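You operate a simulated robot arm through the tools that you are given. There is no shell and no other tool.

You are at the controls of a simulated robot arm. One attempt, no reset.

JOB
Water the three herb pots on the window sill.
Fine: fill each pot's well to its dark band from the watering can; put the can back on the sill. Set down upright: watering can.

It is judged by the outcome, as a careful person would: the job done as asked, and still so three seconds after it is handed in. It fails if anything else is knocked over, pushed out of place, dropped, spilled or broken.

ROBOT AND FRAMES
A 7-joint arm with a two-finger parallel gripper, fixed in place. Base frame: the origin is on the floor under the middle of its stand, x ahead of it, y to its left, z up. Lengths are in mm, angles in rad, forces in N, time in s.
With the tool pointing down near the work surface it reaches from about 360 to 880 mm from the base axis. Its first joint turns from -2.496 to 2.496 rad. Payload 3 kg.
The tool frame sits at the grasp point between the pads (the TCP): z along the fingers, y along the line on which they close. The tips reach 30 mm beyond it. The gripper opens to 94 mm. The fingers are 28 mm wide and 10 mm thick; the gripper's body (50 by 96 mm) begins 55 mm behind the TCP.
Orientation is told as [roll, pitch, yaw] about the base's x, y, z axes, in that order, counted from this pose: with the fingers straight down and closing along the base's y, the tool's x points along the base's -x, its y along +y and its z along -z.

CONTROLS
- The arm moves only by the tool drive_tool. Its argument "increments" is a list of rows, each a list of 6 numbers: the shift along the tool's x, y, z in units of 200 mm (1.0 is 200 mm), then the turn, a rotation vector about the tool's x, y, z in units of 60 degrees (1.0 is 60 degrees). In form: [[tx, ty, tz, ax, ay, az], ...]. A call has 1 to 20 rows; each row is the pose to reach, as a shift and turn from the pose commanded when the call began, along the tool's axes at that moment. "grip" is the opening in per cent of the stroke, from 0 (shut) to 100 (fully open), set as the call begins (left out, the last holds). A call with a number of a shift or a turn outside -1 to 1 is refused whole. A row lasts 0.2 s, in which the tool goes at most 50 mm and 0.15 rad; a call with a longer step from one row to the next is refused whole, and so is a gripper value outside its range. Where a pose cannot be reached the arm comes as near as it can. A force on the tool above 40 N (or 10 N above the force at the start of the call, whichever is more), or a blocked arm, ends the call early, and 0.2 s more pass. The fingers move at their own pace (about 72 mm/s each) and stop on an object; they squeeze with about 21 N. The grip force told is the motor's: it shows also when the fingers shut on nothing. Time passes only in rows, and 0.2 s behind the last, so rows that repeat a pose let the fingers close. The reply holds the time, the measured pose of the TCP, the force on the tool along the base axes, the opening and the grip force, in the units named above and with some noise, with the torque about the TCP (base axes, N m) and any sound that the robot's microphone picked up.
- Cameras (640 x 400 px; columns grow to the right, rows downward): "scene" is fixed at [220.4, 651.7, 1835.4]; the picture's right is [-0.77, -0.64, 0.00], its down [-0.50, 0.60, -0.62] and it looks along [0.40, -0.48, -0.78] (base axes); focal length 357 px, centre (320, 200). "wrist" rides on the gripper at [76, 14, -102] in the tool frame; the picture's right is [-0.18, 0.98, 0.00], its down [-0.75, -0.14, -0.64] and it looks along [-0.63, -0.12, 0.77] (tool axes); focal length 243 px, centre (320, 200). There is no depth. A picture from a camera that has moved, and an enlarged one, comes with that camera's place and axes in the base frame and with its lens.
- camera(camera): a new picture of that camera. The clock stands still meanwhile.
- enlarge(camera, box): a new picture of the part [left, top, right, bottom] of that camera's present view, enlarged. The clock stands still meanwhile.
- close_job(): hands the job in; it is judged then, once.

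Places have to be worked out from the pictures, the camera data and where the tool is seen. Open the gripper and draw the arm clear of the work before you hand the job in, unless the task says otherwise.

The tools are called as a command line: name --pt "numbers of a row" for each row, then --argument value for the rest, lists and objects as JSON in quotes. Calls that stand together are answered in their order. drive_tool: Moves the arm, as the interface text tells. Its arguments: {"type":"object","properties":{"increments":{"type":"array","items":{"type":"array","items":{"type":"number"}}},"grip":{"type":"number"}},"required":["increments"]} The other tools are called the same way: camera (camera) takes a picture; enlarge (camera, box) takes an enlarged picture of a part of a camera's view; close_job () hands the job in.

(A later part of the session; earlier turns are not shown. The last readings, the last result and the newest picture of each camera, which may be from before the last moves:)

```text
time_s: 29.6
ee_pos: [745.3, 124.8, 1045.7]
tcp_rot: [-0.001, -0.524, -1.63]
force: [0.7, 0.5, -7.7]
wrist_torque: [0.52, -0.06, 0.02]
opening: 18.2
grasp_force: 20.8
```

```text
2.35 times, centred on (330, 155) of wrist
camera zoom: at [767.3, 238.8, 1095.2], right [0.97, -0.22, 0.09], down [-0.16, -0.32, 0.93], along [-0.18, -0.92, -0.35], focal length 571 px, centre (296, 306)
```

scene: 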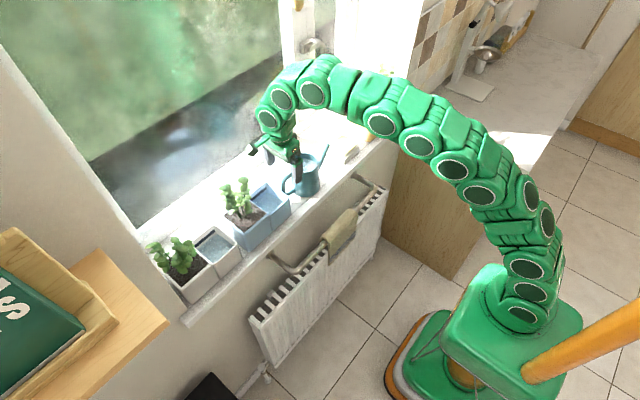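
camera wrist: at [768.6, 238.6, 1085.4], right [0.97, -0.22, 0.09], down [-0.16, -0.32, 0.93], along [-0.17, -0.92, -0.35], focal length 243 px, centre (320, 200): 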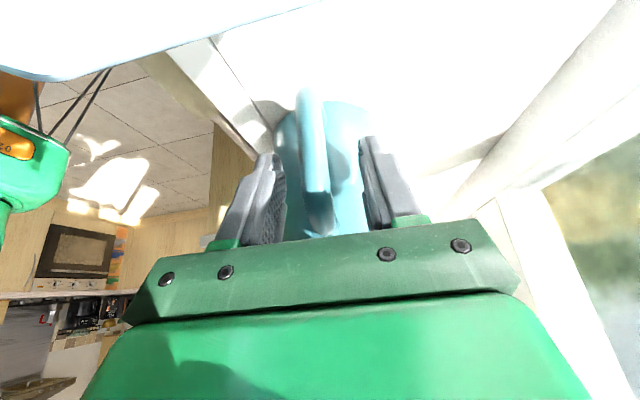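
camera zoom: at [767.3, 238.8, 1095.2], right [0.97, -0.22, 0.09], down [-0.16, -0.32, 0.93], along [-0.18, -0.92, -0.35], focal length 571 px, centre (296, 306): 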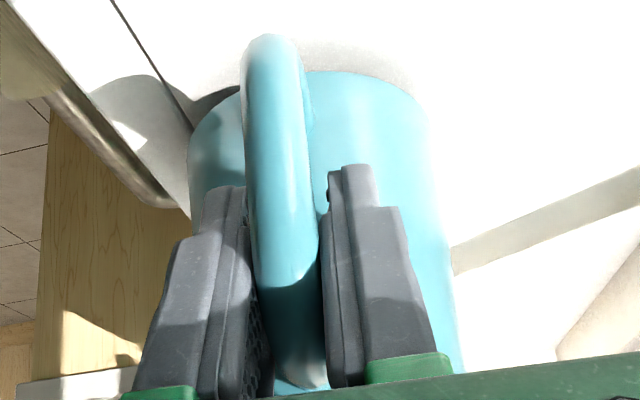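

The can is lifted 10 mm and hangs upright. I'll raise it to TCP z≈1110 and slowly draw it back from the sill toward the robot.

drive_tool --pt "-0.03 0 -0.052 0 0 0" --pt "-0.07 0 -0.121 0 0 0" --pt "-0.11 0 -0.19 0 0 0" --pt "-0.15 0 -0.26 0 0 0" --pt "-0.1625 0 -0.2815 0 0 0" --pt "-0.1625 -0.05 -0.2815 0 0 0" --pt "-0.1625 -0.15 -0.2815 0 0 0" --pt "-0.1625 -0.27 -0.2815 0 0 0" --pt "-0.1625 -0.39 -0.2815 0 0 0" --pt "-0.1625 -0.51 -0.2815 0 0 0" --pt "-0.1625 -0.63 -0.2815 0 0 0" --pt "-0.1625 -0.75 -0.2815 0 0 0" --pt "-0.1625 -0.87 -0.2815 0 0 0" --pt "-0.1625 -0.95 -0.2815 0 0 0" --pt "-0.1625 -1.0 -0.2815 0 0 0" --pt "-0.1625 -1.0 -0.2815 0 0 0"

camera --camera "scene"

camera --camera "wrist"

```text
time_s: 33.0
ee_pos: [546.0, 135.1, 1107.4]
tcp_rot: [0.001, -0.524, -1.631]
force: [-0.2, 0.8, -7.0]
wrist_torque: [0.48, -0.04, 0.0]
opening: 18.4
grasp_force: 20.9
```

```text
taken
```

scene: 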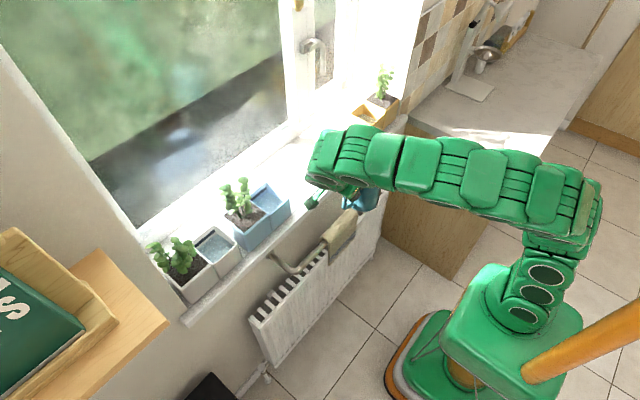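

```text
taken
camera wrist: at [567.6, 250.0, 1160.3], right [0.97, -0.22, 0.09], down [-0.16, -0.32, 0.93], along [-0.17, -0.92, -0.35], focal length 243 px, centre (320, 200)
```

wrist: 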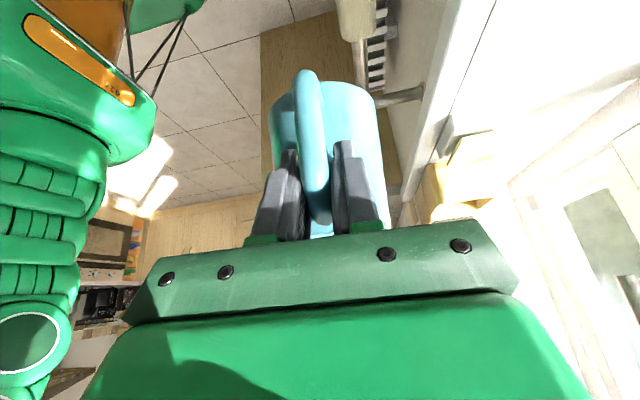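

The can is clear of the sill at TCP (546, 135, 1107). I'll swing the spout from -y toward +x about the vertical in two slow halves.

drive_tool --pt "0 0 0 -0.02 0 -0.035" --pt "0 0 0 -0.06 0 -0.104" --pt "0 0 0 -0.1 0 -0.173" --pt "0 0 0 -0.14 0 -0.242" --pt "0 0 0 -0.18 0 -0.312" --pt "0 0 0 -0.22 0 -0.381" --pt "0 0 0 -0.26 0 -0.45" --pt "0 0 0 -0.3 0 -0.52" --pt "0 0 0 -0.34 0 -0.589" --pt "0 0 0 -0.37 0 -0.641" --pt "0 0 0 -0.39 0 -0.675" --pt "0 0 0 -0.39 0 -0.675"

camera --camera "scene"

```text
time_s: 35.6
ee_pos: [543.8, 136.7, 1108.9]
tcp_rot: [0.0, -0.524, -0.816]
force: [0.4, -0.3, -6.8]
wrist_torque: [0.36, 0.34, 0.0]
opening: 18.4
grasp_force: 21.1
```

```text
taken
```

scene: 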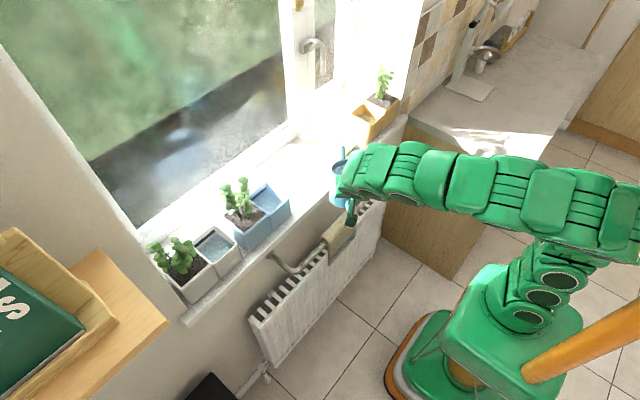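

The rotation is going smoothly, with the torque split as expected. I'll complete the second half.

drive_tool --pt "0 0 0 -0.02 0 -0.035" --pt "0 0 0 -0.06 0 -0.104" --pt "0 0 0 -0.1 0 -0.173" --pt "0 0 0 -0.14 0 -0.242" --pt "0 0 0 -0.18 0 -0.312" --pt "0 0 0 -0.22 0 -0.381" --pt "0 0 0 -0.26 0 -0.45" --pt "0 0 0 -0.3 0 -0.52" --pt "0 0 0 -0.34 0 -0.589" --pt "0 0 0 -0.37 0 -0.641" --pt "0 0 0 -0.39 0 -0.675" --pt "0 0 0 -0.39 0 -0.675"

camera --camera "scene"

camera --camera "wrist"

enlarge --camera "scene" --box '[340, 60, 420, 140]'

```text
time_s: 38.2
ee_pos: [546.2, 136.2, 1110.0]
tcp_rot: [0.0, -0.523, 0.003]
force: [1.4, 0.8, -6.5]
wrist_torque: [0.03, 0.44, -0.01]
opening: 18.3
grasp_force: 21.5
```

```text
taken
```

scene: 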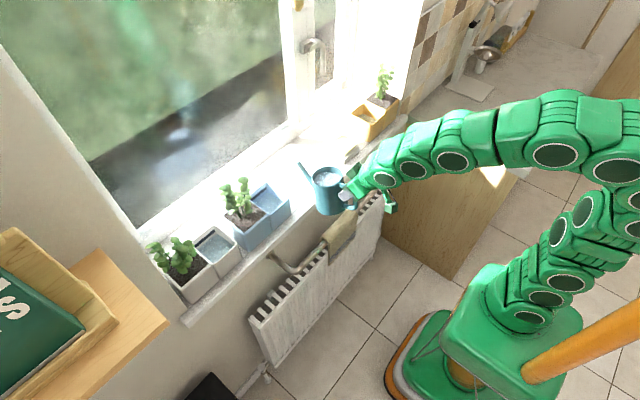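

```text
taken
camera wrist: at [429.3, 149.0, 1160.5], right [0.16, 0.98, 0.09], down [0.33, -0.14, 0.93], along [0.93, -0.12, -0.35], focal length 243 px, centre (320, 200)
```

wrist: 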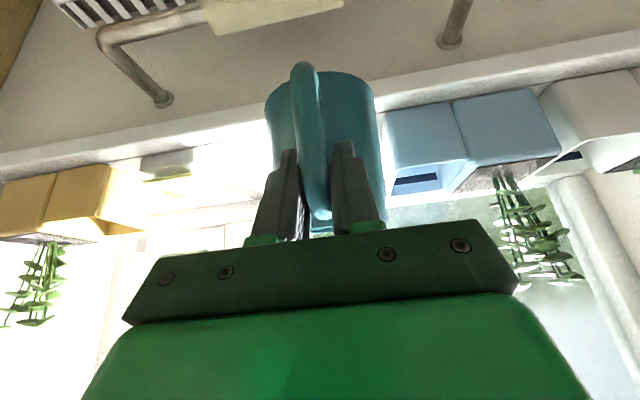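

```text
5.00 times, centred on (380, 100) of scene
camera zoom: at [220.4, 651.7, 1835.4], right [-0.77, -0.64, 0.0], down [-0.5, 0.6, -0.62], along [0.4, -0.48, -0.78], focal length 1784 px, centre (20, 700)
```

zoom: 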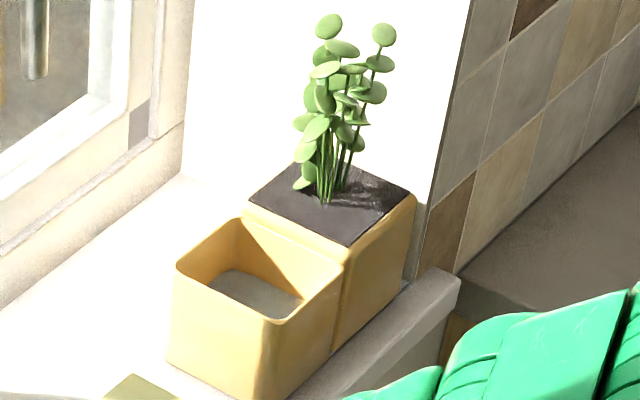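

The spout now points to +x and the can is level. I'll zoom in to locate the spout tip precisely in this pose.

enlarge --camera "scene" --box '[240, 140, 360, 220]'

enlarge --camera "wrist" --box '[240, 50, 640, 250]'

```text
5.00 times, centred on (300, 180) of scene
camera zoom: at [220.4, 651.7, 1835.4], right [-0.77, -0.64, 0.0], down [-0.5, 0.6, -0.62], along [0.4, -0.48, -0.78], focal length 1784 px, centre (420, 300)
```

zoom: 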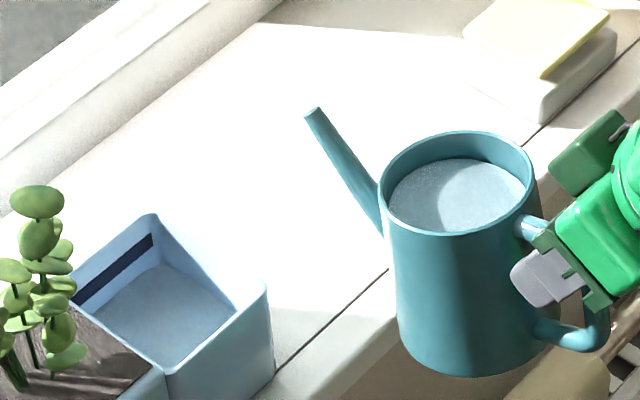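

```text
1.60 times, centred on (440, 150) of wrist
camera zoom: at [429.3, 149.0, 1160.5], right [0.16, 0.98, 0.09], down [0.33, -0.14, 0.93], along [0.93, -0.12, -0.35], focal length 388 px, centre (128, 280)
```

zoom: 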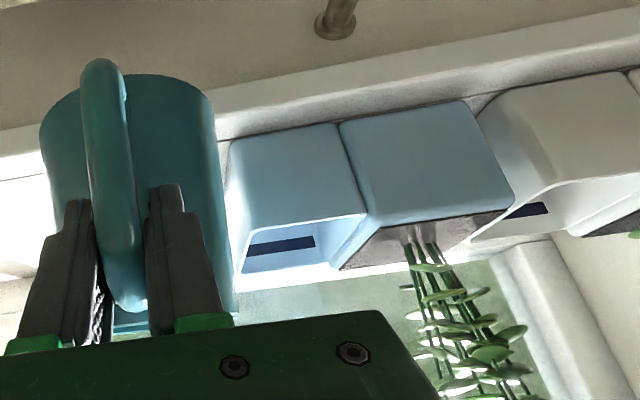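

By my estimate the can has sagged about 8° spout-down within the grip. I'll lean the hand back 8° now to level it, then check whether it keeps creeping.

drive_tool --pt "0 0 0 0 -0.04 0" --pt "0 0 0 0 -0.09 0" --pt "0 0 0 0 -0.133 0" --pt "0 0 0 0 -0.133 0"

enlarge --camera "scene" --box '[280, 140, 360, 220]'

enlarge --camera "wrist" --box '[230, 50, 430, 250]'

```text
time_s: 39.2
ee_pos: [545.3, 136.9, 1109.0]
tcp_rot: [-0.001, -0.662, 0.0]
force: [-0.4, -0.2, -7.4]
wrist_torque: [0.01, 0.48, 0.01]
opening: 18.4
grasp_force: 21.0
```

```text
5.00 times, centred on (320, 180) of scene
camera zoom: at [220.4, 651.7, 1835.4], right [-0.77, -0.64, 0.0], down [-0.5, 0.6, -0.62], along [0.4, -0.48, -0.78], focal length 1784 px, centre (320, 300)
```

zoom: 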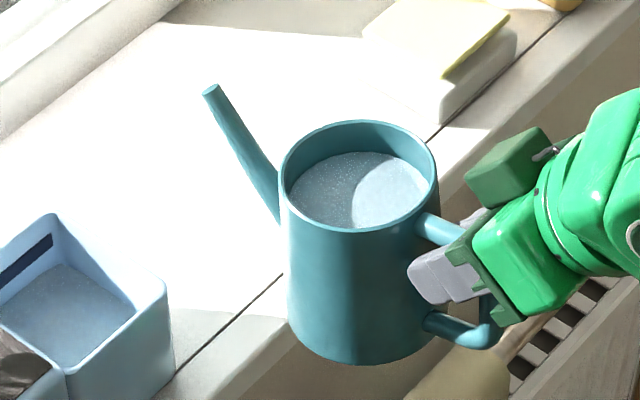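

```text
2.00 times, centred on (330, 150) of wrist
camera zoom: at [423.4, 149.0, 1143.2], right [0.14, 0.98, 0.11], down [0.2, -0.14, 0.97], along [0.97, -0.12, -0.22], focal length 485 px, centre (300, 300)
```

zoom: 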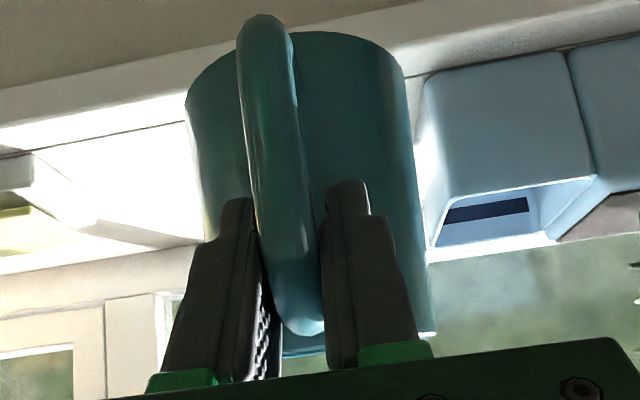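

The can now looks level to within about 2–3°. I'll hold for a second and check whether it is still slipping in the grip.

drive_tool --pt "0 0 0 0 0 0" --pt "0 0 0 0 0 0" --pt "0 0 0 0 0 0" --pt "0 0 0 0 0 0" --pt "0 0 0 0 0 0" --pt "0 0 0 0 0 0" --pt "0 0 0 0 0 0" --pt "0 0 0 0 0 0"

enlarge --camera "scene" --box '[280, 140, 360, 220]'

enlarge --camera "wrist" --box '[230, 50, 430, 250]'

```text
time_s: 41.0
ee_pos: [544.7, 136.0, 1108.8]
tcp_rot: [-0.001, -0.664, 0.001]
force: [-0.9, 0.5, -7.3]
wrist_torque: [0.01, 0.5, 0.0]
opening: 18.5
grasp_force: 21.0
```

```text
5.00 times, centred on (320, 180) of scene
camera zoom: at [220.4, 651.7, 1835.4], right [-0.77, -0.64, 0.0], down [-0.5, 0.6, -0.62], along [0.4, -0.48, -0.78], focal length 1784 px, centre (320, 300)
```

zoom: 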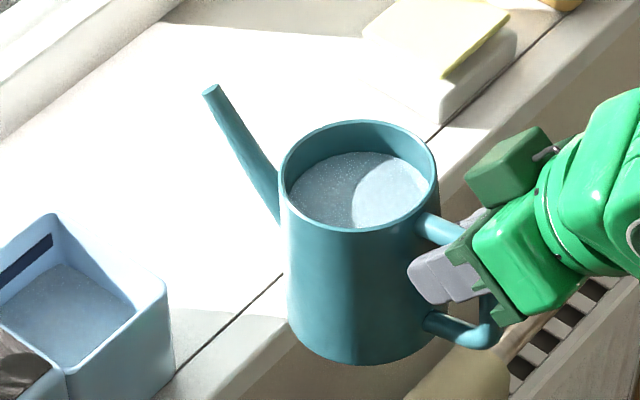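

```text
2.00 times, centred on (330, 150) of wrist
camera zoom: at [423.5, 149.0, 1143.4], right [0.14, 0.98, 0.11], down [0.2, -0.14, 0.97], along [0.97, -0.12, -0.22], focal length 485 px, centre (300, 300)
```

zoom: 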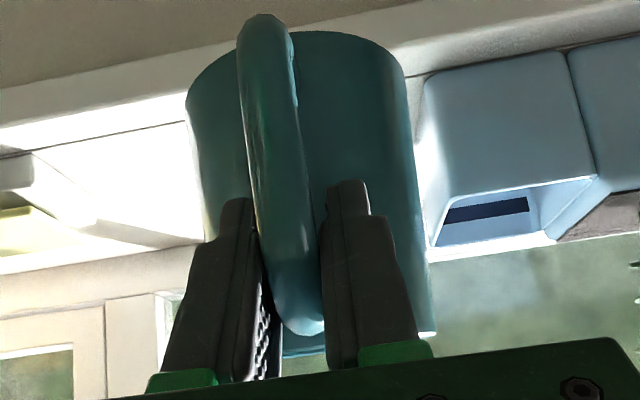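

There is no creep over 1.8 s, so the sag came from the lift and the grip is stable now. I'll move along +y to put the spout tip in front of the blue well (y≈247), keeping it high for now.

drive_tool --pt "0 0.03 0 0 0 0" --pt "0 0.09 0 0 0 0" --pt "0 0.17 0 0 0 0" --pt "0 0.25 0 0 0 0" --pt "0 0.33 0 0 0 0" --pt "0 0.41 0 0 0 0" --pt "0 0.48 0 0 0 0" --pt "0 0.53 0 0 0 0" --pt "0 0.555 0 0 0 0" --pt "0 0.555 0 0 0 0"

camera --camera "scene"

enlarge --camera "scene" --box '[230, 150, 340, 240]'

```text
time_s: 43.2
ee_pos: [545.5, 248.2, 1108.6]
tcp_rot: [0.001, -0.665, 0.0]
force: [0.4, -0.8, -6.7]
wrist_torque: [0.0, 0.49, 0.02]
opening: 18.2
grasp_force: 21.5
```

```text
taken
```

scene: 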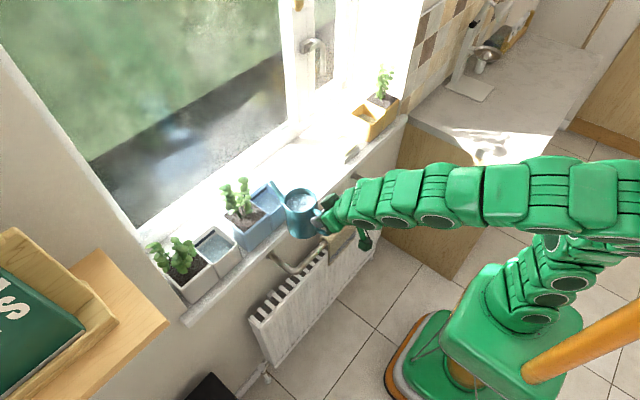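

```text
4.44 times, centred on (285, 195) of scene
camera zoom: at [220.4, 651.7, 1835.4], right [-0.77, -0.64, 0.0], down [-0.5, 0.6, -0.62], along [0.4, -0.48, -0.78], focal length 1585 px, centre (476, 222)
```

zoom: 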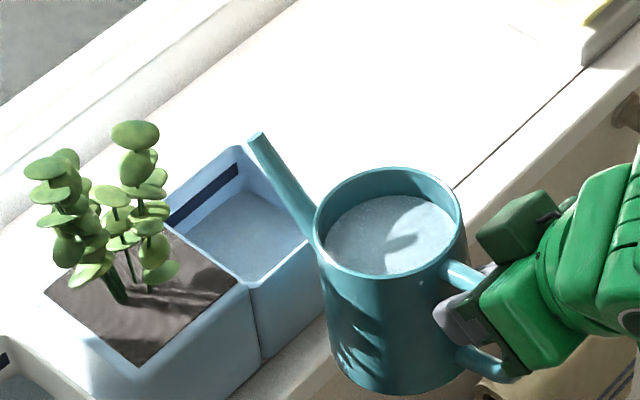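

The tip is at about (727, 248, 1122), right by the blue well. I'll lower it and begin tilting about 8°, below where I expect flow to start.

drive_tool --pt "0.002 0 0.01 0 0.022 0" --pt "0.004 0 0.022 0 0.052 0" --pt "0.006 0 0.034 0 0.085 0" --pt "0.008 0 0.045 0 0.115 0" --pt "0.0096 0 0.053 0 0.133 0" --pt "0.0096 0 0.053 0 0.133 0"

enlarge --camera "scene" --box '[230, 150, 340, 240]'

```text
time_s: 44.6
ee_pos: [551.1, 247.6, 1099.5]
tcp_rot: [0.0, -0.523, 0.002]
force: [-4.9, 0.0, 1.3]
wrist_torque: [-0.02, -0.38, -0.05]
opening: 18.2
grasp_force: 21.1
```

```text
4.44 times, centred on (285, 195) of scene
camera zoom: at [220.4, 651.7, 1835.4], right [-0.77, -0.64, 0.0], down [-0.5, 0.6, -0.62], along [0.4, -0.48, -0.78], focal length 1585 px, centre (476, 222)
```

zoom: 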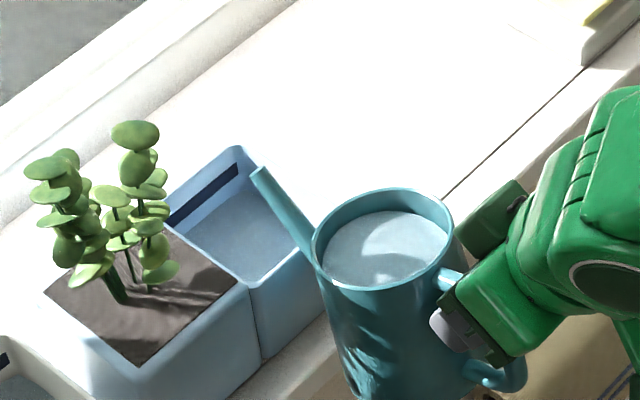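

The readings (-4.9 N in x, torque reversed) suggest the spout or can is touching the pot's front edge. I'll back straight up right away.

drive_tool --pt "-0.01 0 -0.02 0 0 0" --pt "-0.028 0 -0.055 0 0 0" --pt "-0.05 0 -0.087 0 0 0" --pt "-0.05 0 -0.087 0 0 0"

enlarge --camera "scene" --box '[230, 150, 340, 240]'

camera --camera "wrist"

```text
time_s: 45.6
ee_pos: [549.7, 248.2, 1119.2]
tcp_rot: [0.001, -0.523, 0.0]
force: [0.7, 1.3, -7.0]
wrist_torque: [0.04, 0.44, 0.04]
opening: 18.4
grasp_force: 20.5
```

```text
4.44 times, centred on (285, 195) of scene
camera zoom: at [220.4, 651.7, 1835.4], right [-0.77, -0.64, 0.0], down [-0.5, 0.6, -0.62], along [0.4, -0.48, -0.78], focal length 1585 px, centre (476, 222)
```

zoom: 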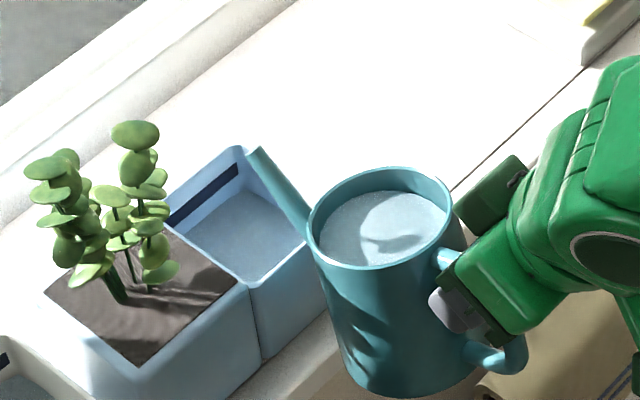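

```text
taken
camera wrist: at [434.1, 260.4, 1171.1], right [0.16, 0.98, 0.09], down [0.33, -0.14, 0.93], along [0.93, -0.12, -0.35], focal length 243 px, centre (320, 200)
```

wrist: 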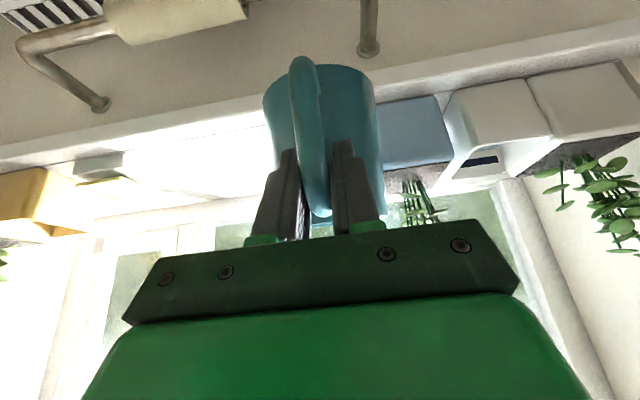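

The pot didn't shift, and the contact cleared when I raised the can. Before trying again I need the can's tilt and tip position more precisely, so I'll zoom in tightly.

enlarge --camera "scene" --box '[265, 175, 325, 212]'

enlarge --camera "scene" --box '[255, 170, 335, 250]'

enlarge --camera "wrist" --box '[230, 40, 430, 240]'

```text
10.67 times, centred on (295, 194) of scene
camera zoom: at [220.4, 651.7, 1835.4], right [-0.77, -0.64, 0.0], down [-0.5, 0.6, -0.62], along [0.4, -0.48, -0.78], focal length 3805 px, centre (587, 269)
```

zoom: 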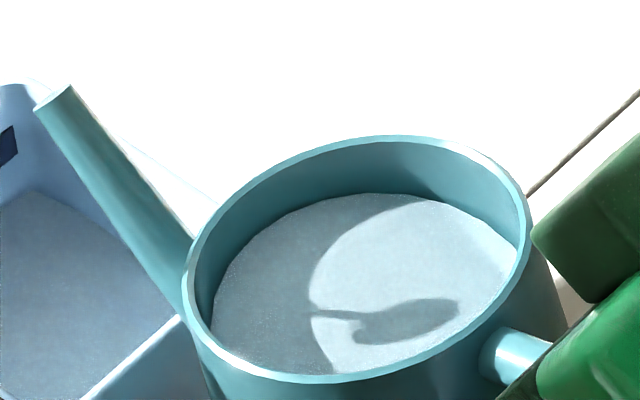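

```text
5.00 times, centred on (295, 210) of scene
camera zoom: at [220.4, 651.7, 1835.4], right [-0.77, -0.64, 0.0], down [-0.5, 0.6, -0.62], along [0.4, -0.48, -0.78], focal length 1784 px, centre (445, 150)
```

zoom: 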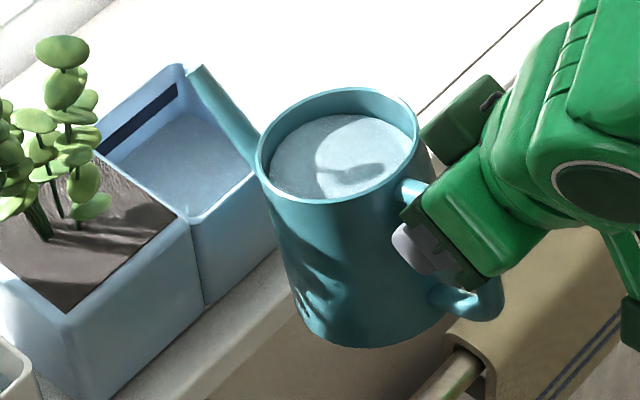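

```text
2.00 times, centred on (330, 140) of wrist
camera zoom: at [434.1, 260.4, 1171.1], right [0.16, 0.98, 0.09], down [0.33, -0.14, 0.93], along [0.93, -0.12, -0.35], focal length 485 px, centre (300, 320)
```

zoom: 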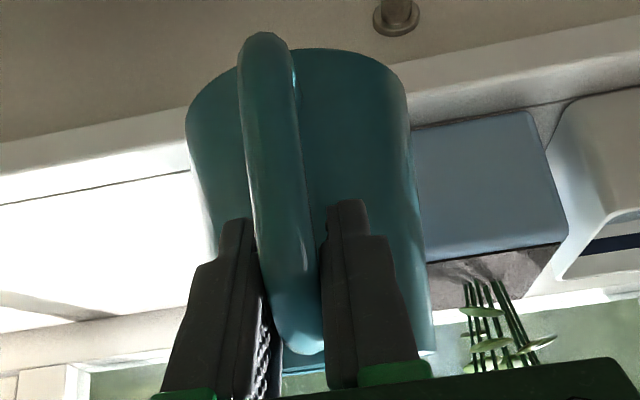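

The rim ellipse gives a tilt of about 10.5° and a tip at about (732, 248, 1107), and the earlier touch fits the spout's underside on the pot's front rim. I'll keep the tip higher and slightly further back, at about (725, 248, 1098), while tilting to roughly 14.5°.

drive_tool --pt "0.004 0 -0.008 0 0.016 0" --pt "0.008 0 -0.015 0 0.034 0" --pt "0.012 0 -0.023 0 0.052 0" --pt "0.0154 0 -0.03 0 0.0667 0" --pt "0.0154 0 -0.03 0 0.0667 0" --pt "0.0154 0 -0.03 0 0.0667 0"

enlarge --camera "scene" --box '[255, 170, 335, 220]'

```text
time_s: 47.0
ee_pos: [544.4, 248.0, 1123.6]
tcp_rot: [-0.001, -0.454, -0.002]
force: [-0.4, 0.3, -6.3]
wrist_torque: [0.0, 0.39, 0.02]
opening: 18.2
grasp_force: 21.6
```

```text
8.00 times, centred on (295, 195) of scene
camera zoom: at [220.4, 651.7, 1835.4], right [-0.77, -0.64, 0.0], down [-0.5, 0.6, -0.62], along [0.4, -0.48, -0.78], focal length 2854 px, centre (520, 240)
```

zoom: 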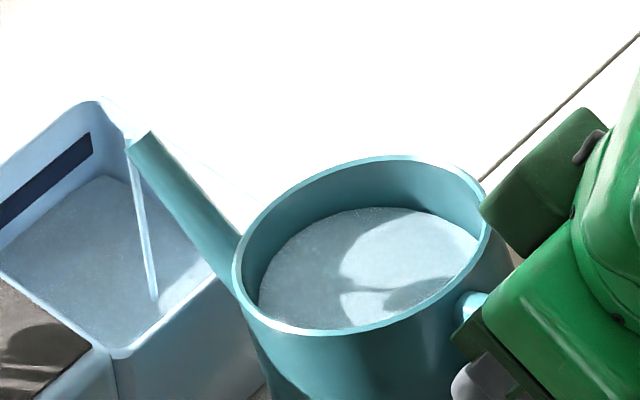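

Water is already flowing in a thin stream and landing inside the blue well, at about (738, 241). I'll hold this pose and watch the level.

drive_tool --pt "0 0 0 0 0 0" --pt "0 0 0 0 0 0" --pt "0 0 0 0 0 0" --pt "0 0 0 0 0 0"

enlarge --camera "scene" --box '[235, 172, 315, 222]'

```text
time_s: 48.0
ee_pos: [544.8, 247.9, 1121.6]
tcp_rot: [0.0, -0.452, 0.001]
force: [0.5, -0.6, -6.8]
wrist_torque: [0.0, 0.42, 0.01]
opening: 18.3
grasp_force: 21.1
```

```text
8.00 times, centred on (275, 197) of scene
camera zoom: at [220.4, 651.7, 1835.4], right [-0.77, -0.64, 0.0], down [-0.5, 0.6, -0.62], along [0.4, -0.48, -0.78], focal length 2854 px, centre (680, 224)
```

zoom: 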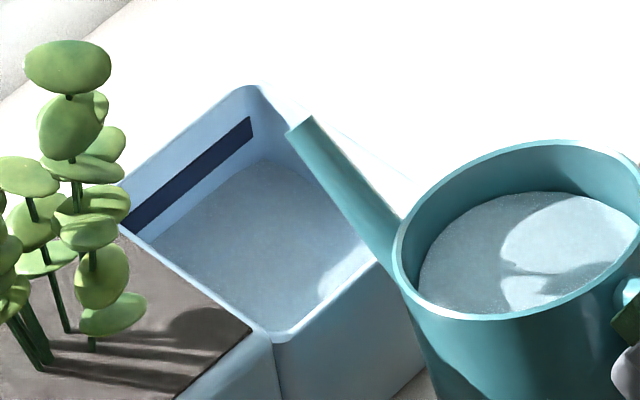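

The flow stopped by itself once the can level reached the lip, so pouring depends only on tilt, which suits small steps. I'll check the blue level with the same zoom box as before.

enlarge --camera "scene" --box '[240, 178, 296, 213]'

```text
11.43 times, centred on (268, 196) of scene
camera zoom: at [220.4, 651.7, 1835.4], right [-0.77, -0.64, 0.0], down [-0.5, 0.6, -0.62], along [0.4, -0.48, -0.78], focal length 4077 px, centre (914, 251)
```

zoom: 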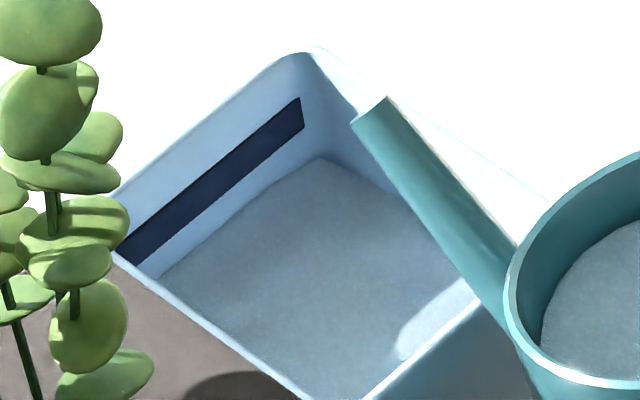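

Blue rose roughly 5 mm, and it needs about 18–25 mm more to get into the band. I'll tilt another 5° slowly about the tip and hold.

drive_tool --pt "-0.0095 0 -0.0127 0 0.0167 0" --pt "-0.019 0 -0.0254 0 0.0333 0" --pt "-0.0286 0 -0.0382 0 0.05 0" --pt "-0.0382 0 -0.0509 0 0.0667 0" --pt "-0.0477 0 -0.0636 0 0.0833 0" --pt "-0.0477 0 -0.0636 0 0.0833 0" --pt "-0.0477 0 -0.0636 0 0.0833 0" --pt "-0.0477 0 -0.0636 0 0.0833 0" --pt "-0.0477 0 -0.0636 0 0.0833 0" --pt "-0.0477 0 -0.0636 0 0.0833 0"

enlarge --camera "scene" --box '[240, 178, 296, 213]'

enlarge --camera "scene" --box '[235, 165, 335, 240]'

```text
time_s: 50.2
ee_pos: [546.6, 247.9, 1139.9]
tcp_rot: [-0.001, -0.366, -0.001]
force: [0.9, 0.0, -6.2]
wrist_torque: [-0.01, 0.39, 0.01]
opening: 18.4
grasp_force: 21.1
```

```text
11.43 times, centred on (268, 196) of scene
camera zoom: at [220.4, 651.7, 1835.4], right [-0.77, -0.64, 0.0], down [-0.5, 0.6, -0.62], along [0.4, -0.48, -0.78], focal length 4077 px, centre (914, 251)
```

zoom: 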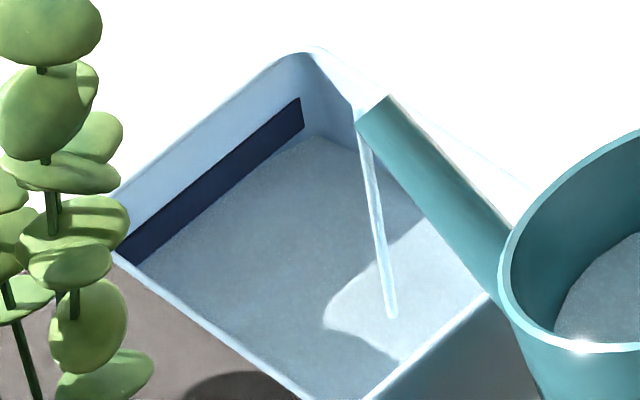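

```text
5.33 times, centred on (285, 202) of scene
camera zoom: at [220.4, 651.7, 1835.4], right [-0.77, -0.64, 0.0], down [-0.5, 0.6, -0.62], along [0.4, -0.48, -0.78], focal length 1902 px, centre (507, 187)
```

zoom: 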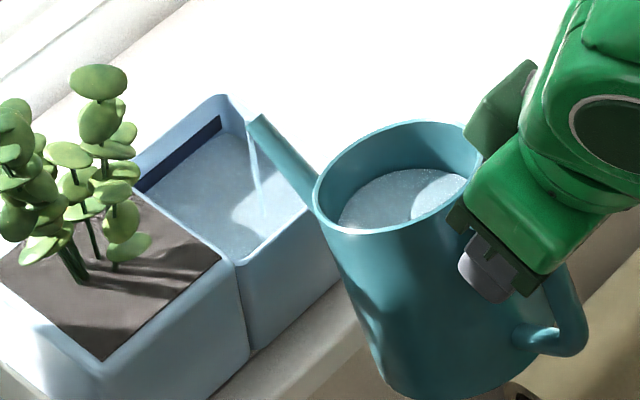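

The level is close to the band's lower edge and still trickling. I'll hold a short while and look again.

drive_tool --pt "0 0 0 0 0 0" --pt "0 0 0 0 0 0"

enlarge --camera "scene" --box '[240, 178, 296, 213]'

```text
time_s: 50.8
ee_pos: [548.0, 247.0, 1139.0]
tcp_rot: [0.001, -0.366, 0.001]
force: [0.1, -1.1, -6.4]
wrist_torque: [0.0, 0.35, 0.0]
opening: 18.5
grasp_force: 21.1
```

```text
11.43 times, centred on (268, 196) of scene
camera zoom: at [220.4, 651.7, 1835.4], right [-0.77, -0.64, 0.0], down [-0.5, 0.6, -0.62], along [0.4, -0.48, -0.78], focal length 4077 px, centre (914, 251)
```

zoom: 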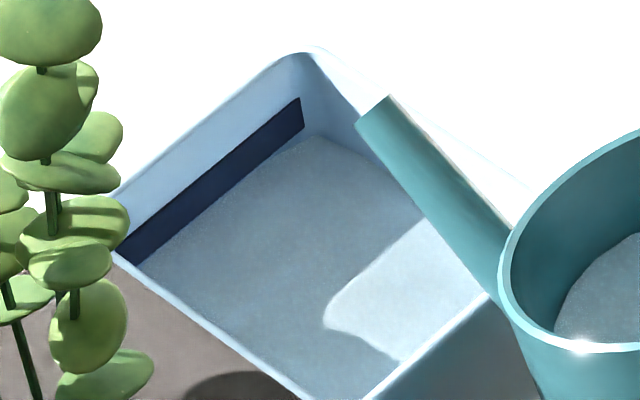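

The flow has stopped. I'll zoom in tightly on the band against the waterline.

enlarge --camera "scene" --box '[248, 184, 272, 204]'

```text
16.00 times, centred on (260, 194) of scene
camera zoom: at [220.4, 651.7, 1835.4], right [-0.77, -0.64, 0.0], down [-0.5, 0.6, -0.62], along [0.4, -0.48, -0.78], focal length 5707 px, centre (1280, 296)
```

zoom: 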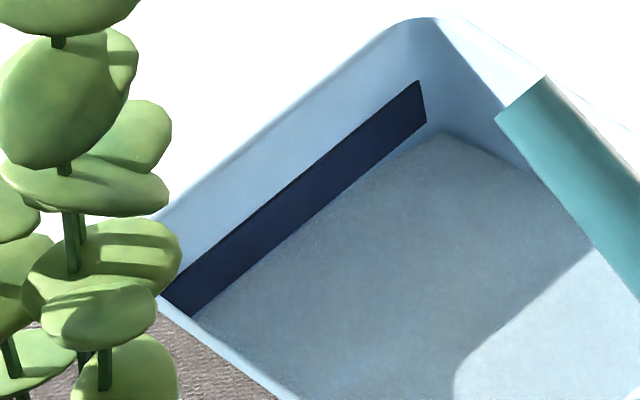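

The waterline sits right at the band's lower edge, and the band is about 14 mm tall. I'll tilt about 4° more to bring it near mid-band.

drive_tool --pt "-0.0093 0 -0.0129 0 0.0167 0" --pt "-0.0185 0 -0.0258 0 0.0333 0" --pt "-0.0278 0 -0.0388 0 0.05 0" --pt "-0.037 0 -0.0517 0 0.0667 0" --pt "-0.037 0 -0.0517 0 0.0667 0" --pt "-0.037 0 -0.0517 0 0.0667 0" --pt "-0.037 0 -0.0517 0 0.0667 0" --pt "-0.037 0 -0.0517 0 0.0667 0" --pt "-0.037 0 -0.0517 0 0.0667 0" --pt "-0.037 0 -0.0517 0 0.0667 0"

enlarge --camera "scene" --box '[248, 184, 272, 204]'

enlarge --camera "scene" --box '[240, 178, 296, 213]'

```text
time_s: 53.0
ee_pos: [551.3, 246.7, 1151.6]
tcp_rot: [0.0, -0.297, 0.0]
force: [0.0, -0.4, -7.0]
wrist_torque: [0.02, 0.33, -0.01]
opening: 18.1
grasp_force: 21.3
```

```text
16.00 times, centred on (260, 194) of scene
camera zoom: at [220.4, 651.7, 1835.4], right [-0.77, -0.64, 0.0], down [-0.5, 0.6, -0.62], along [0.4, -0.48, -0.78], focal length 5707 px, centre (1280, 296)
```

zoom: 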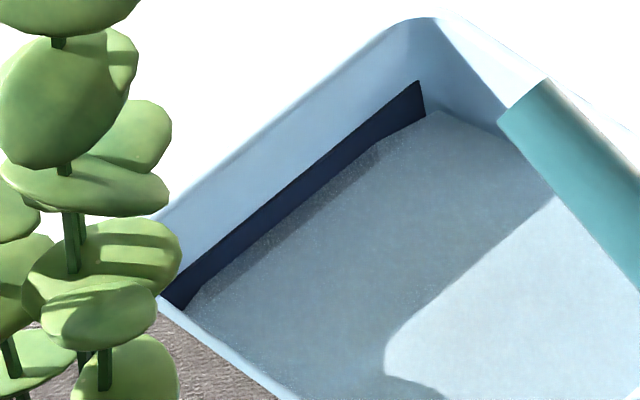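

```text
11.43 times, centred on (268, 196) of scene
camera zoom: at [220.4, 651.7, 1835.4], right [-0.77, -0.64, 0.0], down [-0.5, 0.6, -0.62], along [0.4, -0.48, -0.78], focal length 4077 px, centre (914, 251)
```

zoom: 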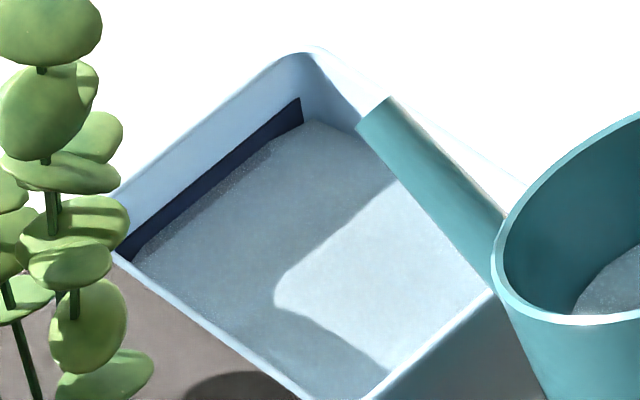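

Blue's level now sits around mid-band and the flow has stopped. I'll tilt back about 8° and raise slightly to stop any drip.

drive_tool --pt "0.004 0 0.004 0 -0.02 0" --pt "0.012 0 0.012 0 -0.05 0" --pt "0.022 0 0.021 0 -0.08 0" --pt "0.032 0 0.031 0 -0.11 0" --pt "0.0414 0 0.0396 0 -0.1333 0" --pt "0.0414 0 0.0396 0 -0.1333 0"

enlarge --camera "scene" --box '[240, 170, 320, 220]'

```text
time_s: 54.4
ee_pos: [544.7, 248.2, 1141.0]
tcp_rot: [0.001, -0.435, 0.0]
force: [-0.6, -0.4, -6.6]
wrist_torque: [-0.04, 0.39, 0.01]
opening: 18.1
grasp_force: 20.5
```

```text
8.00 times, centred on (280, 195) of scene
camera zoom: at [220.4, 651.7, 1835.4], right [-0.77, -0.64, 0.0], down [-0.5, 0.6, -0.62], along [0.4, -0.48, -0.78], focal length 2854 px, centre (640, 240)
```

zoom: 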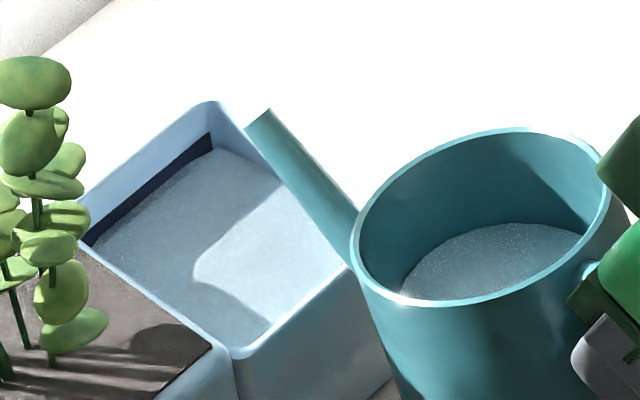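

Clean finish at blue. Now I'll draw the spout back out of the pot zone, 90 mm toward the robot and 20 mm up, before going past the blue plant toward white.

drive_tool --pt "-0.02 0 -0.045 0 0 0" --pt "0.03 0 -0.1 0 0 0" --pt "0.1 0 -0.14 0 0 0" --pt "0.18 0 -0.18 0 0 0" --pt "0.26 0 -0.22 0 0 0" --pt "0.33 0 -0.26 0 0 0" --pt "0.366 0 -0.28 0 0 0" --pt "0.366 0 -0.28 0 0 0"

camera --camera "scene"

```text
time_s: 56.2
ee_pos: [456.2, 244.6, 1155.3]
tcp_rot: [-0.006, -0.423, -0.004]
force: [-0.3, -0.7, -7.1]
wrist_torque: [0.03, 0.38, 0.0]
opening: 18.4
grasp_force: 20.6
```

```text
taken
```

scene: 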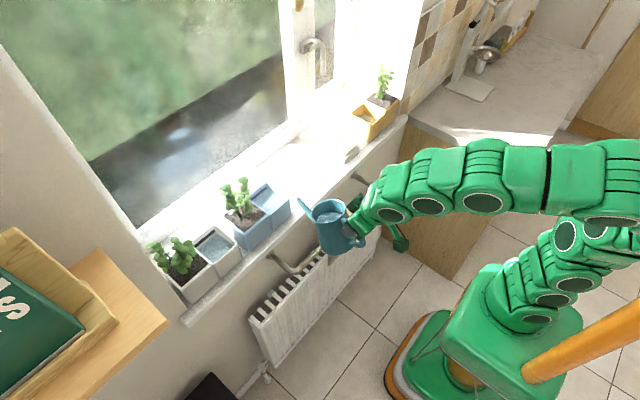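

The can is clear of the pots. I'll carry it along +y in front of the sill toward the white well.

drive_tool --pt "0 0.03 0 0 0 0" --pt "0 0.1 0 0 0 0" --pt "0 0.19 0 0 0 0" --pt "0 0.29 0 0 0 0" --pt "0 0.39 0 0 0 0" --pt "0 0.49 0 0 0 0" --pt "0 0.59 0 0 0 0" --pt "0 0.69 0 0 0 0" --pt "0 0.79 0 0 0 0" --pt "0 0.88 0 0 0 0" --pt "0 0.95 0 0 0 0" --pt "0 0.99 0 0 0 0" --pt "0 0.99 0 0 0 0"

camera --camera "scene"

enlarge --camera "scene" --box '[190, 210, 300, 290]'

```text
time_s: 59.0
ee_pos: [453.8, 445.5, 1159.8]
tcp_rot: [-0.001, -0.438, 0.0]
force: [0.1, 0.1, -6.8]
wrist_torque: [0.01, 0.33, 0.01]
opening: 18.0
grasp_force: 20.8
```

```text
taken
```

scene: 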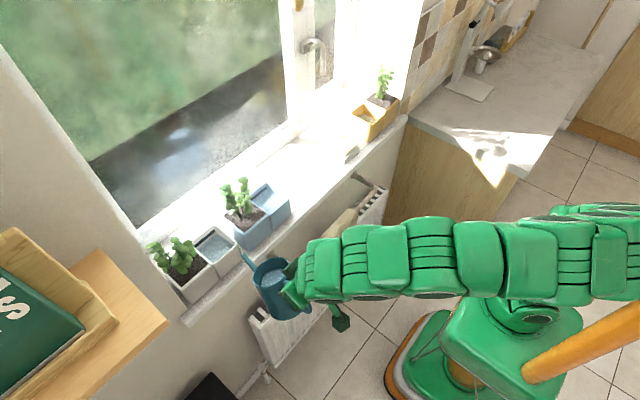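

```text
5.00 times, centred on (245, 250) of scene
camera zoom: at [220.4, 651.7, 1835.4], right [-0.77, -0.64, 0.0], down [-0.5, 0.6, -0.62], along [0.4, -0.48, -0.78], focal length 1784 px, centre (695, -50)
```

zoom: 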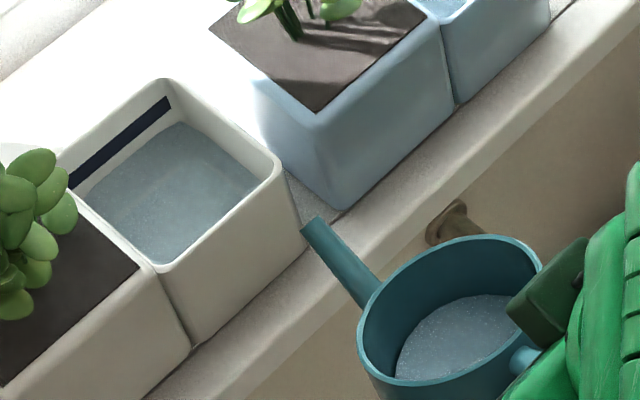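

The tip is in front of the white pot. I'll zoom in to re-measure the tilt and tip before moving in.

enlarge --camera "scene" --box '[245, 245, 305, 295]'

enlarge --camera "scene" --box '[240, 240, 340, 330]'

```text
8.00 times, centred on (275, 270) of scene
camera zoom: at [220.4, 651.7, 1835.4], right [-0.77, -0.64, 0.0], down [-0.5, 0.6, -0.62], along [0.4, -0.48, -0.78], focal length 2854 px, centre (680, -360)
```

zoom: 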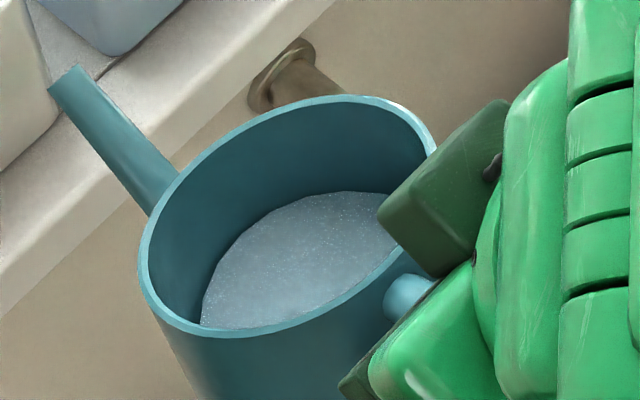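

```text
4.44 times, centred on (290, 285) of scene
camera zoom: at [220.4, 651.7, 1835.4], right [-0.77, -0.64, 0.0], down [-0.5, 0.6, -0.62], along [0.4, -0.48, -0.78], focal length 1585 px, centre (453, -178)
```

zoom: 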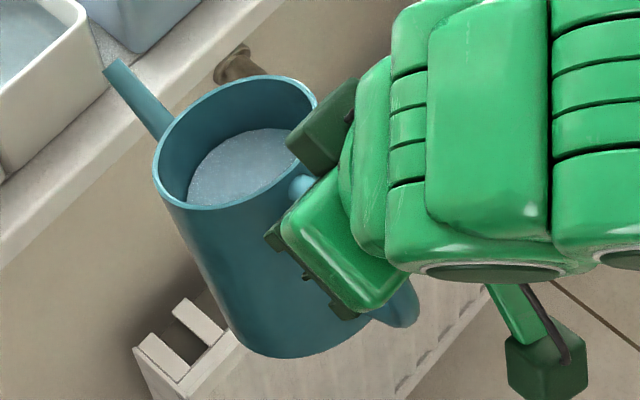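

The ellipse indicates the can has sagged to about 22° of tilt, close to pouring. I'll lean the hand back 7° right away to keep the water safe.

drive_tool --pt "0 0 0 0 -0.04 0" --pt "0 0 0 0 -0.08 0" --pt "0 0 0 0 -0.115 0" --pt "0 0 0 0 -0.115 0"

enlarge --camera "scene" --box '[235, 235, 305, 295]'

enlarge --camera "wrist" --box '[230, 40, 430, 240]'

```text
time_s: 60.0
ee_pos: [456.2, 447.0, 1159.2]
tcp_rot: [0.0, -0.554, -0.001]
force: [0.0, 1.0, -7.0]
wrist_torque: [-0.02, 0.36, 0.01]
opening: 17.9
grasp_force: 20.8
```

```text
6.67 times, centred on (270, 265) of scene
camera zoom: at [220.4, 651.7, 1835.4], right [-0.77, -0.64, 0.0], down [-0.5, 0.6, -0.62], along [0.4, -0.48, -0.78], focal length 2378 px, centre (653, -233)
```

zoom: 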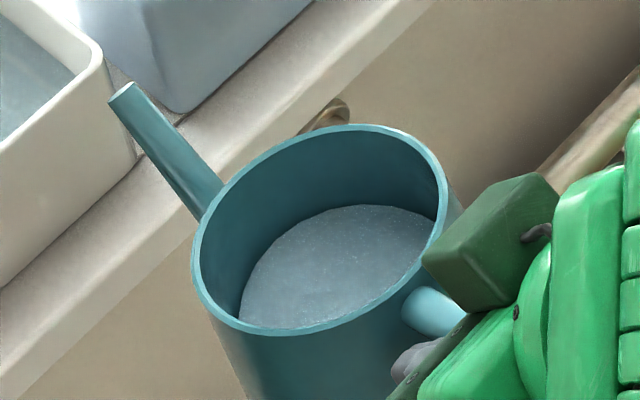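

```text
2.00 times, centred on (330, 140) of wrist
camera zoom: at [337.7, 458.5, 1207.3], right [0.16, 0.98, 0.1], down [0.3, -0.14, 0.94], along [0.94, -0.12, -0.32], focal length 485 px, centre (300, 320)
```

zoom: 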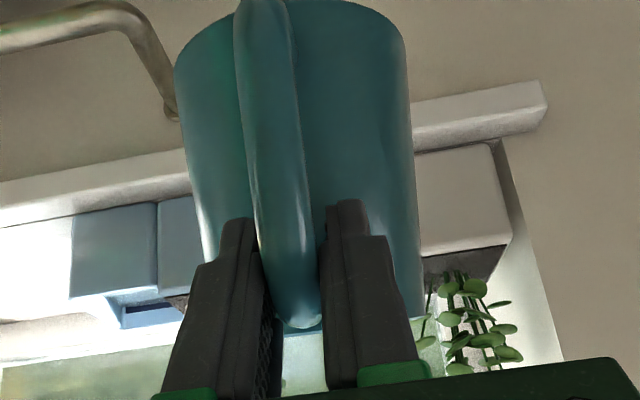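

The can is now at roughly 17° tilt with a safe margin, since flow would start near 27°. I'll move it slowly forward so the tip comes over the white well.

drive_tool --pt "-0.017 0.002 0.014 0 0 0" --pt "-0.055 0.005 0.046 0 0 0" --pt "-0.1 0.009 0.087 0 0 0" --pt "-0.15 0.013 0.132 0 0 0" --pt "-0.2 0.018 0.18 0 0 0" --pt "-0.25 0.022 0.23 0 0 0" --pt "-0.295 0.026 0.275 0 0 0" --pt "-0.328 0.029 0.312 0 0 0" --pt "-0.3427 0.03 0.3296 0 0 0" --pt "-0.3427 0.03 0.3296 0 0 0"

enlarge --camera "scene" --box '[180, 200, 300, 290]'

enlarge --camera "scene" --box '[190, 220, 246, 255]'

```text
time_s: 62.2
ee_pos: [548.7, 451.4, 1141.8]
tcp_rot: [0.001, -0.557, 0.0]
force: [-0.1, 0.2, -6.5]
wrist_torque: [0.01, 0.36, 0.0]
opening: 18.3
grasp_force: 20.8
```

```text
4.44 times, centred on (240, 245) of scene
camera zoom: at [220.4, 651.7, 1835.4], right [-0.77, -0.64, 0.0], down [-0.5, 0.6, -0.62], along [0.4, -0.48, -0.78], focal length 1585 px, centre (676, 0)
```

zoom: 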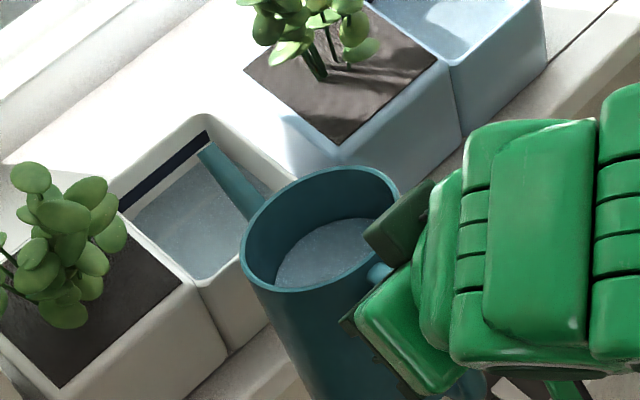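

```text
11.43 times, centred on (218, 238) of scene
camera zoom: at [220.4, 651.7, 1835.4], right [-0.77, -0.64, 0.0], down [-0.5, 0.6, -0.62], along [0.4, -0.48, -0.78], focal length 4077 px, centre (1486, -229)
```

zoom: 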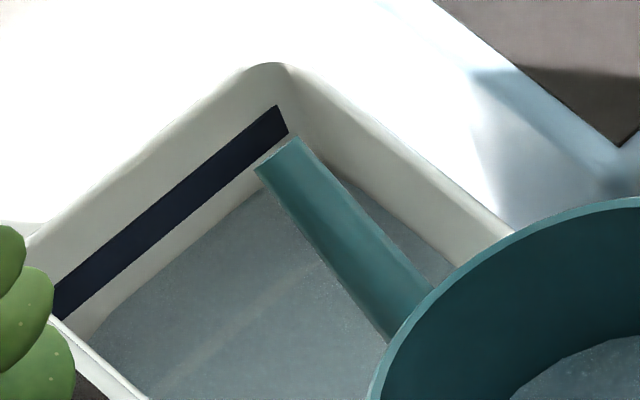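

The tip is at about (724, 448, 1108), over the white well. I'll tilt 8° slowly about the tip and check for the start of flow.

drive_tool --pt "-0.012 0 -0.011 0 0.0167 0" --pt "-0.024 0 -0.022 0 0.0333 0" --pt "-0.035 0 -0.033 0 0.05 0" --pt "-0.047 0 -0.0437 0 0.0667 0" --pt "-0.058 0 -0.0546 0 0.0833 0" --pt "-0.07 0 -0.0655 0 0.1 0" --pt "-0.081 0 -0.0764 0 0.1167 0" --pt "-0.0926 0 -0.0873 0 0.1333 0" --pt "-0.0926 0 -0.0873 0 0.1333 0"

enlarge --camera "scene" --box '[180, 200, 300, 290]'

enlarge --camera "scene" --box '[190, 220, 246, 255]'

```text
time_s: 64.2
ee_pos: [554.0, 453.0, 1166.1]
tcp_rot: [0.0, -0.416, 0.0]
force: [0.9, 0.0, -7.8]
wrist_torque: [0.03, 0.27, -0.03]
opening: 18.1
grasp_force: 21.6
```

```text
4.44 times, centred on (240, 245) of scene
camera zoom: at [220.4, 651.7, 1835.4], right [-0.77, -0.64, 0.0], down [-0.5, 0.6, -0.62], along [0.4, -0.48, -0.78], focal length 1585 px, centre (676, 0)
```

zoom: 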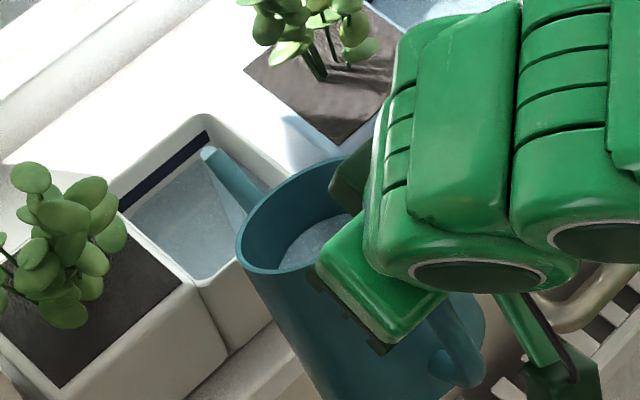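

```text
11.43 times, centred on (218, 238) of scene
camera zoom: at [220.4, 651.7, 1835.4], right [-0.77, -0.64, 0.0], down [-0.5, 0.6, -0.62], along [0.4, -0.48, -0.78], focal length 4077 px, centre (1486, -229)
```

zoom: 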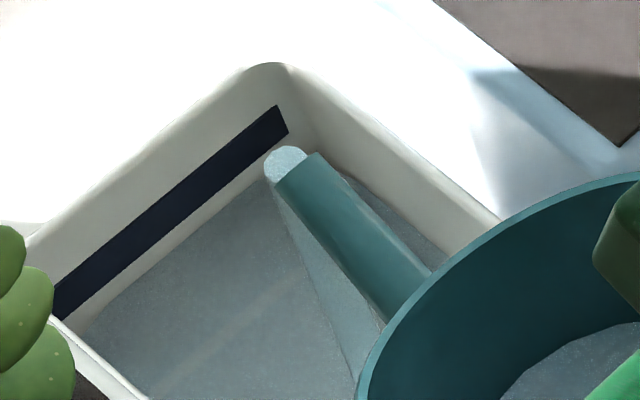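

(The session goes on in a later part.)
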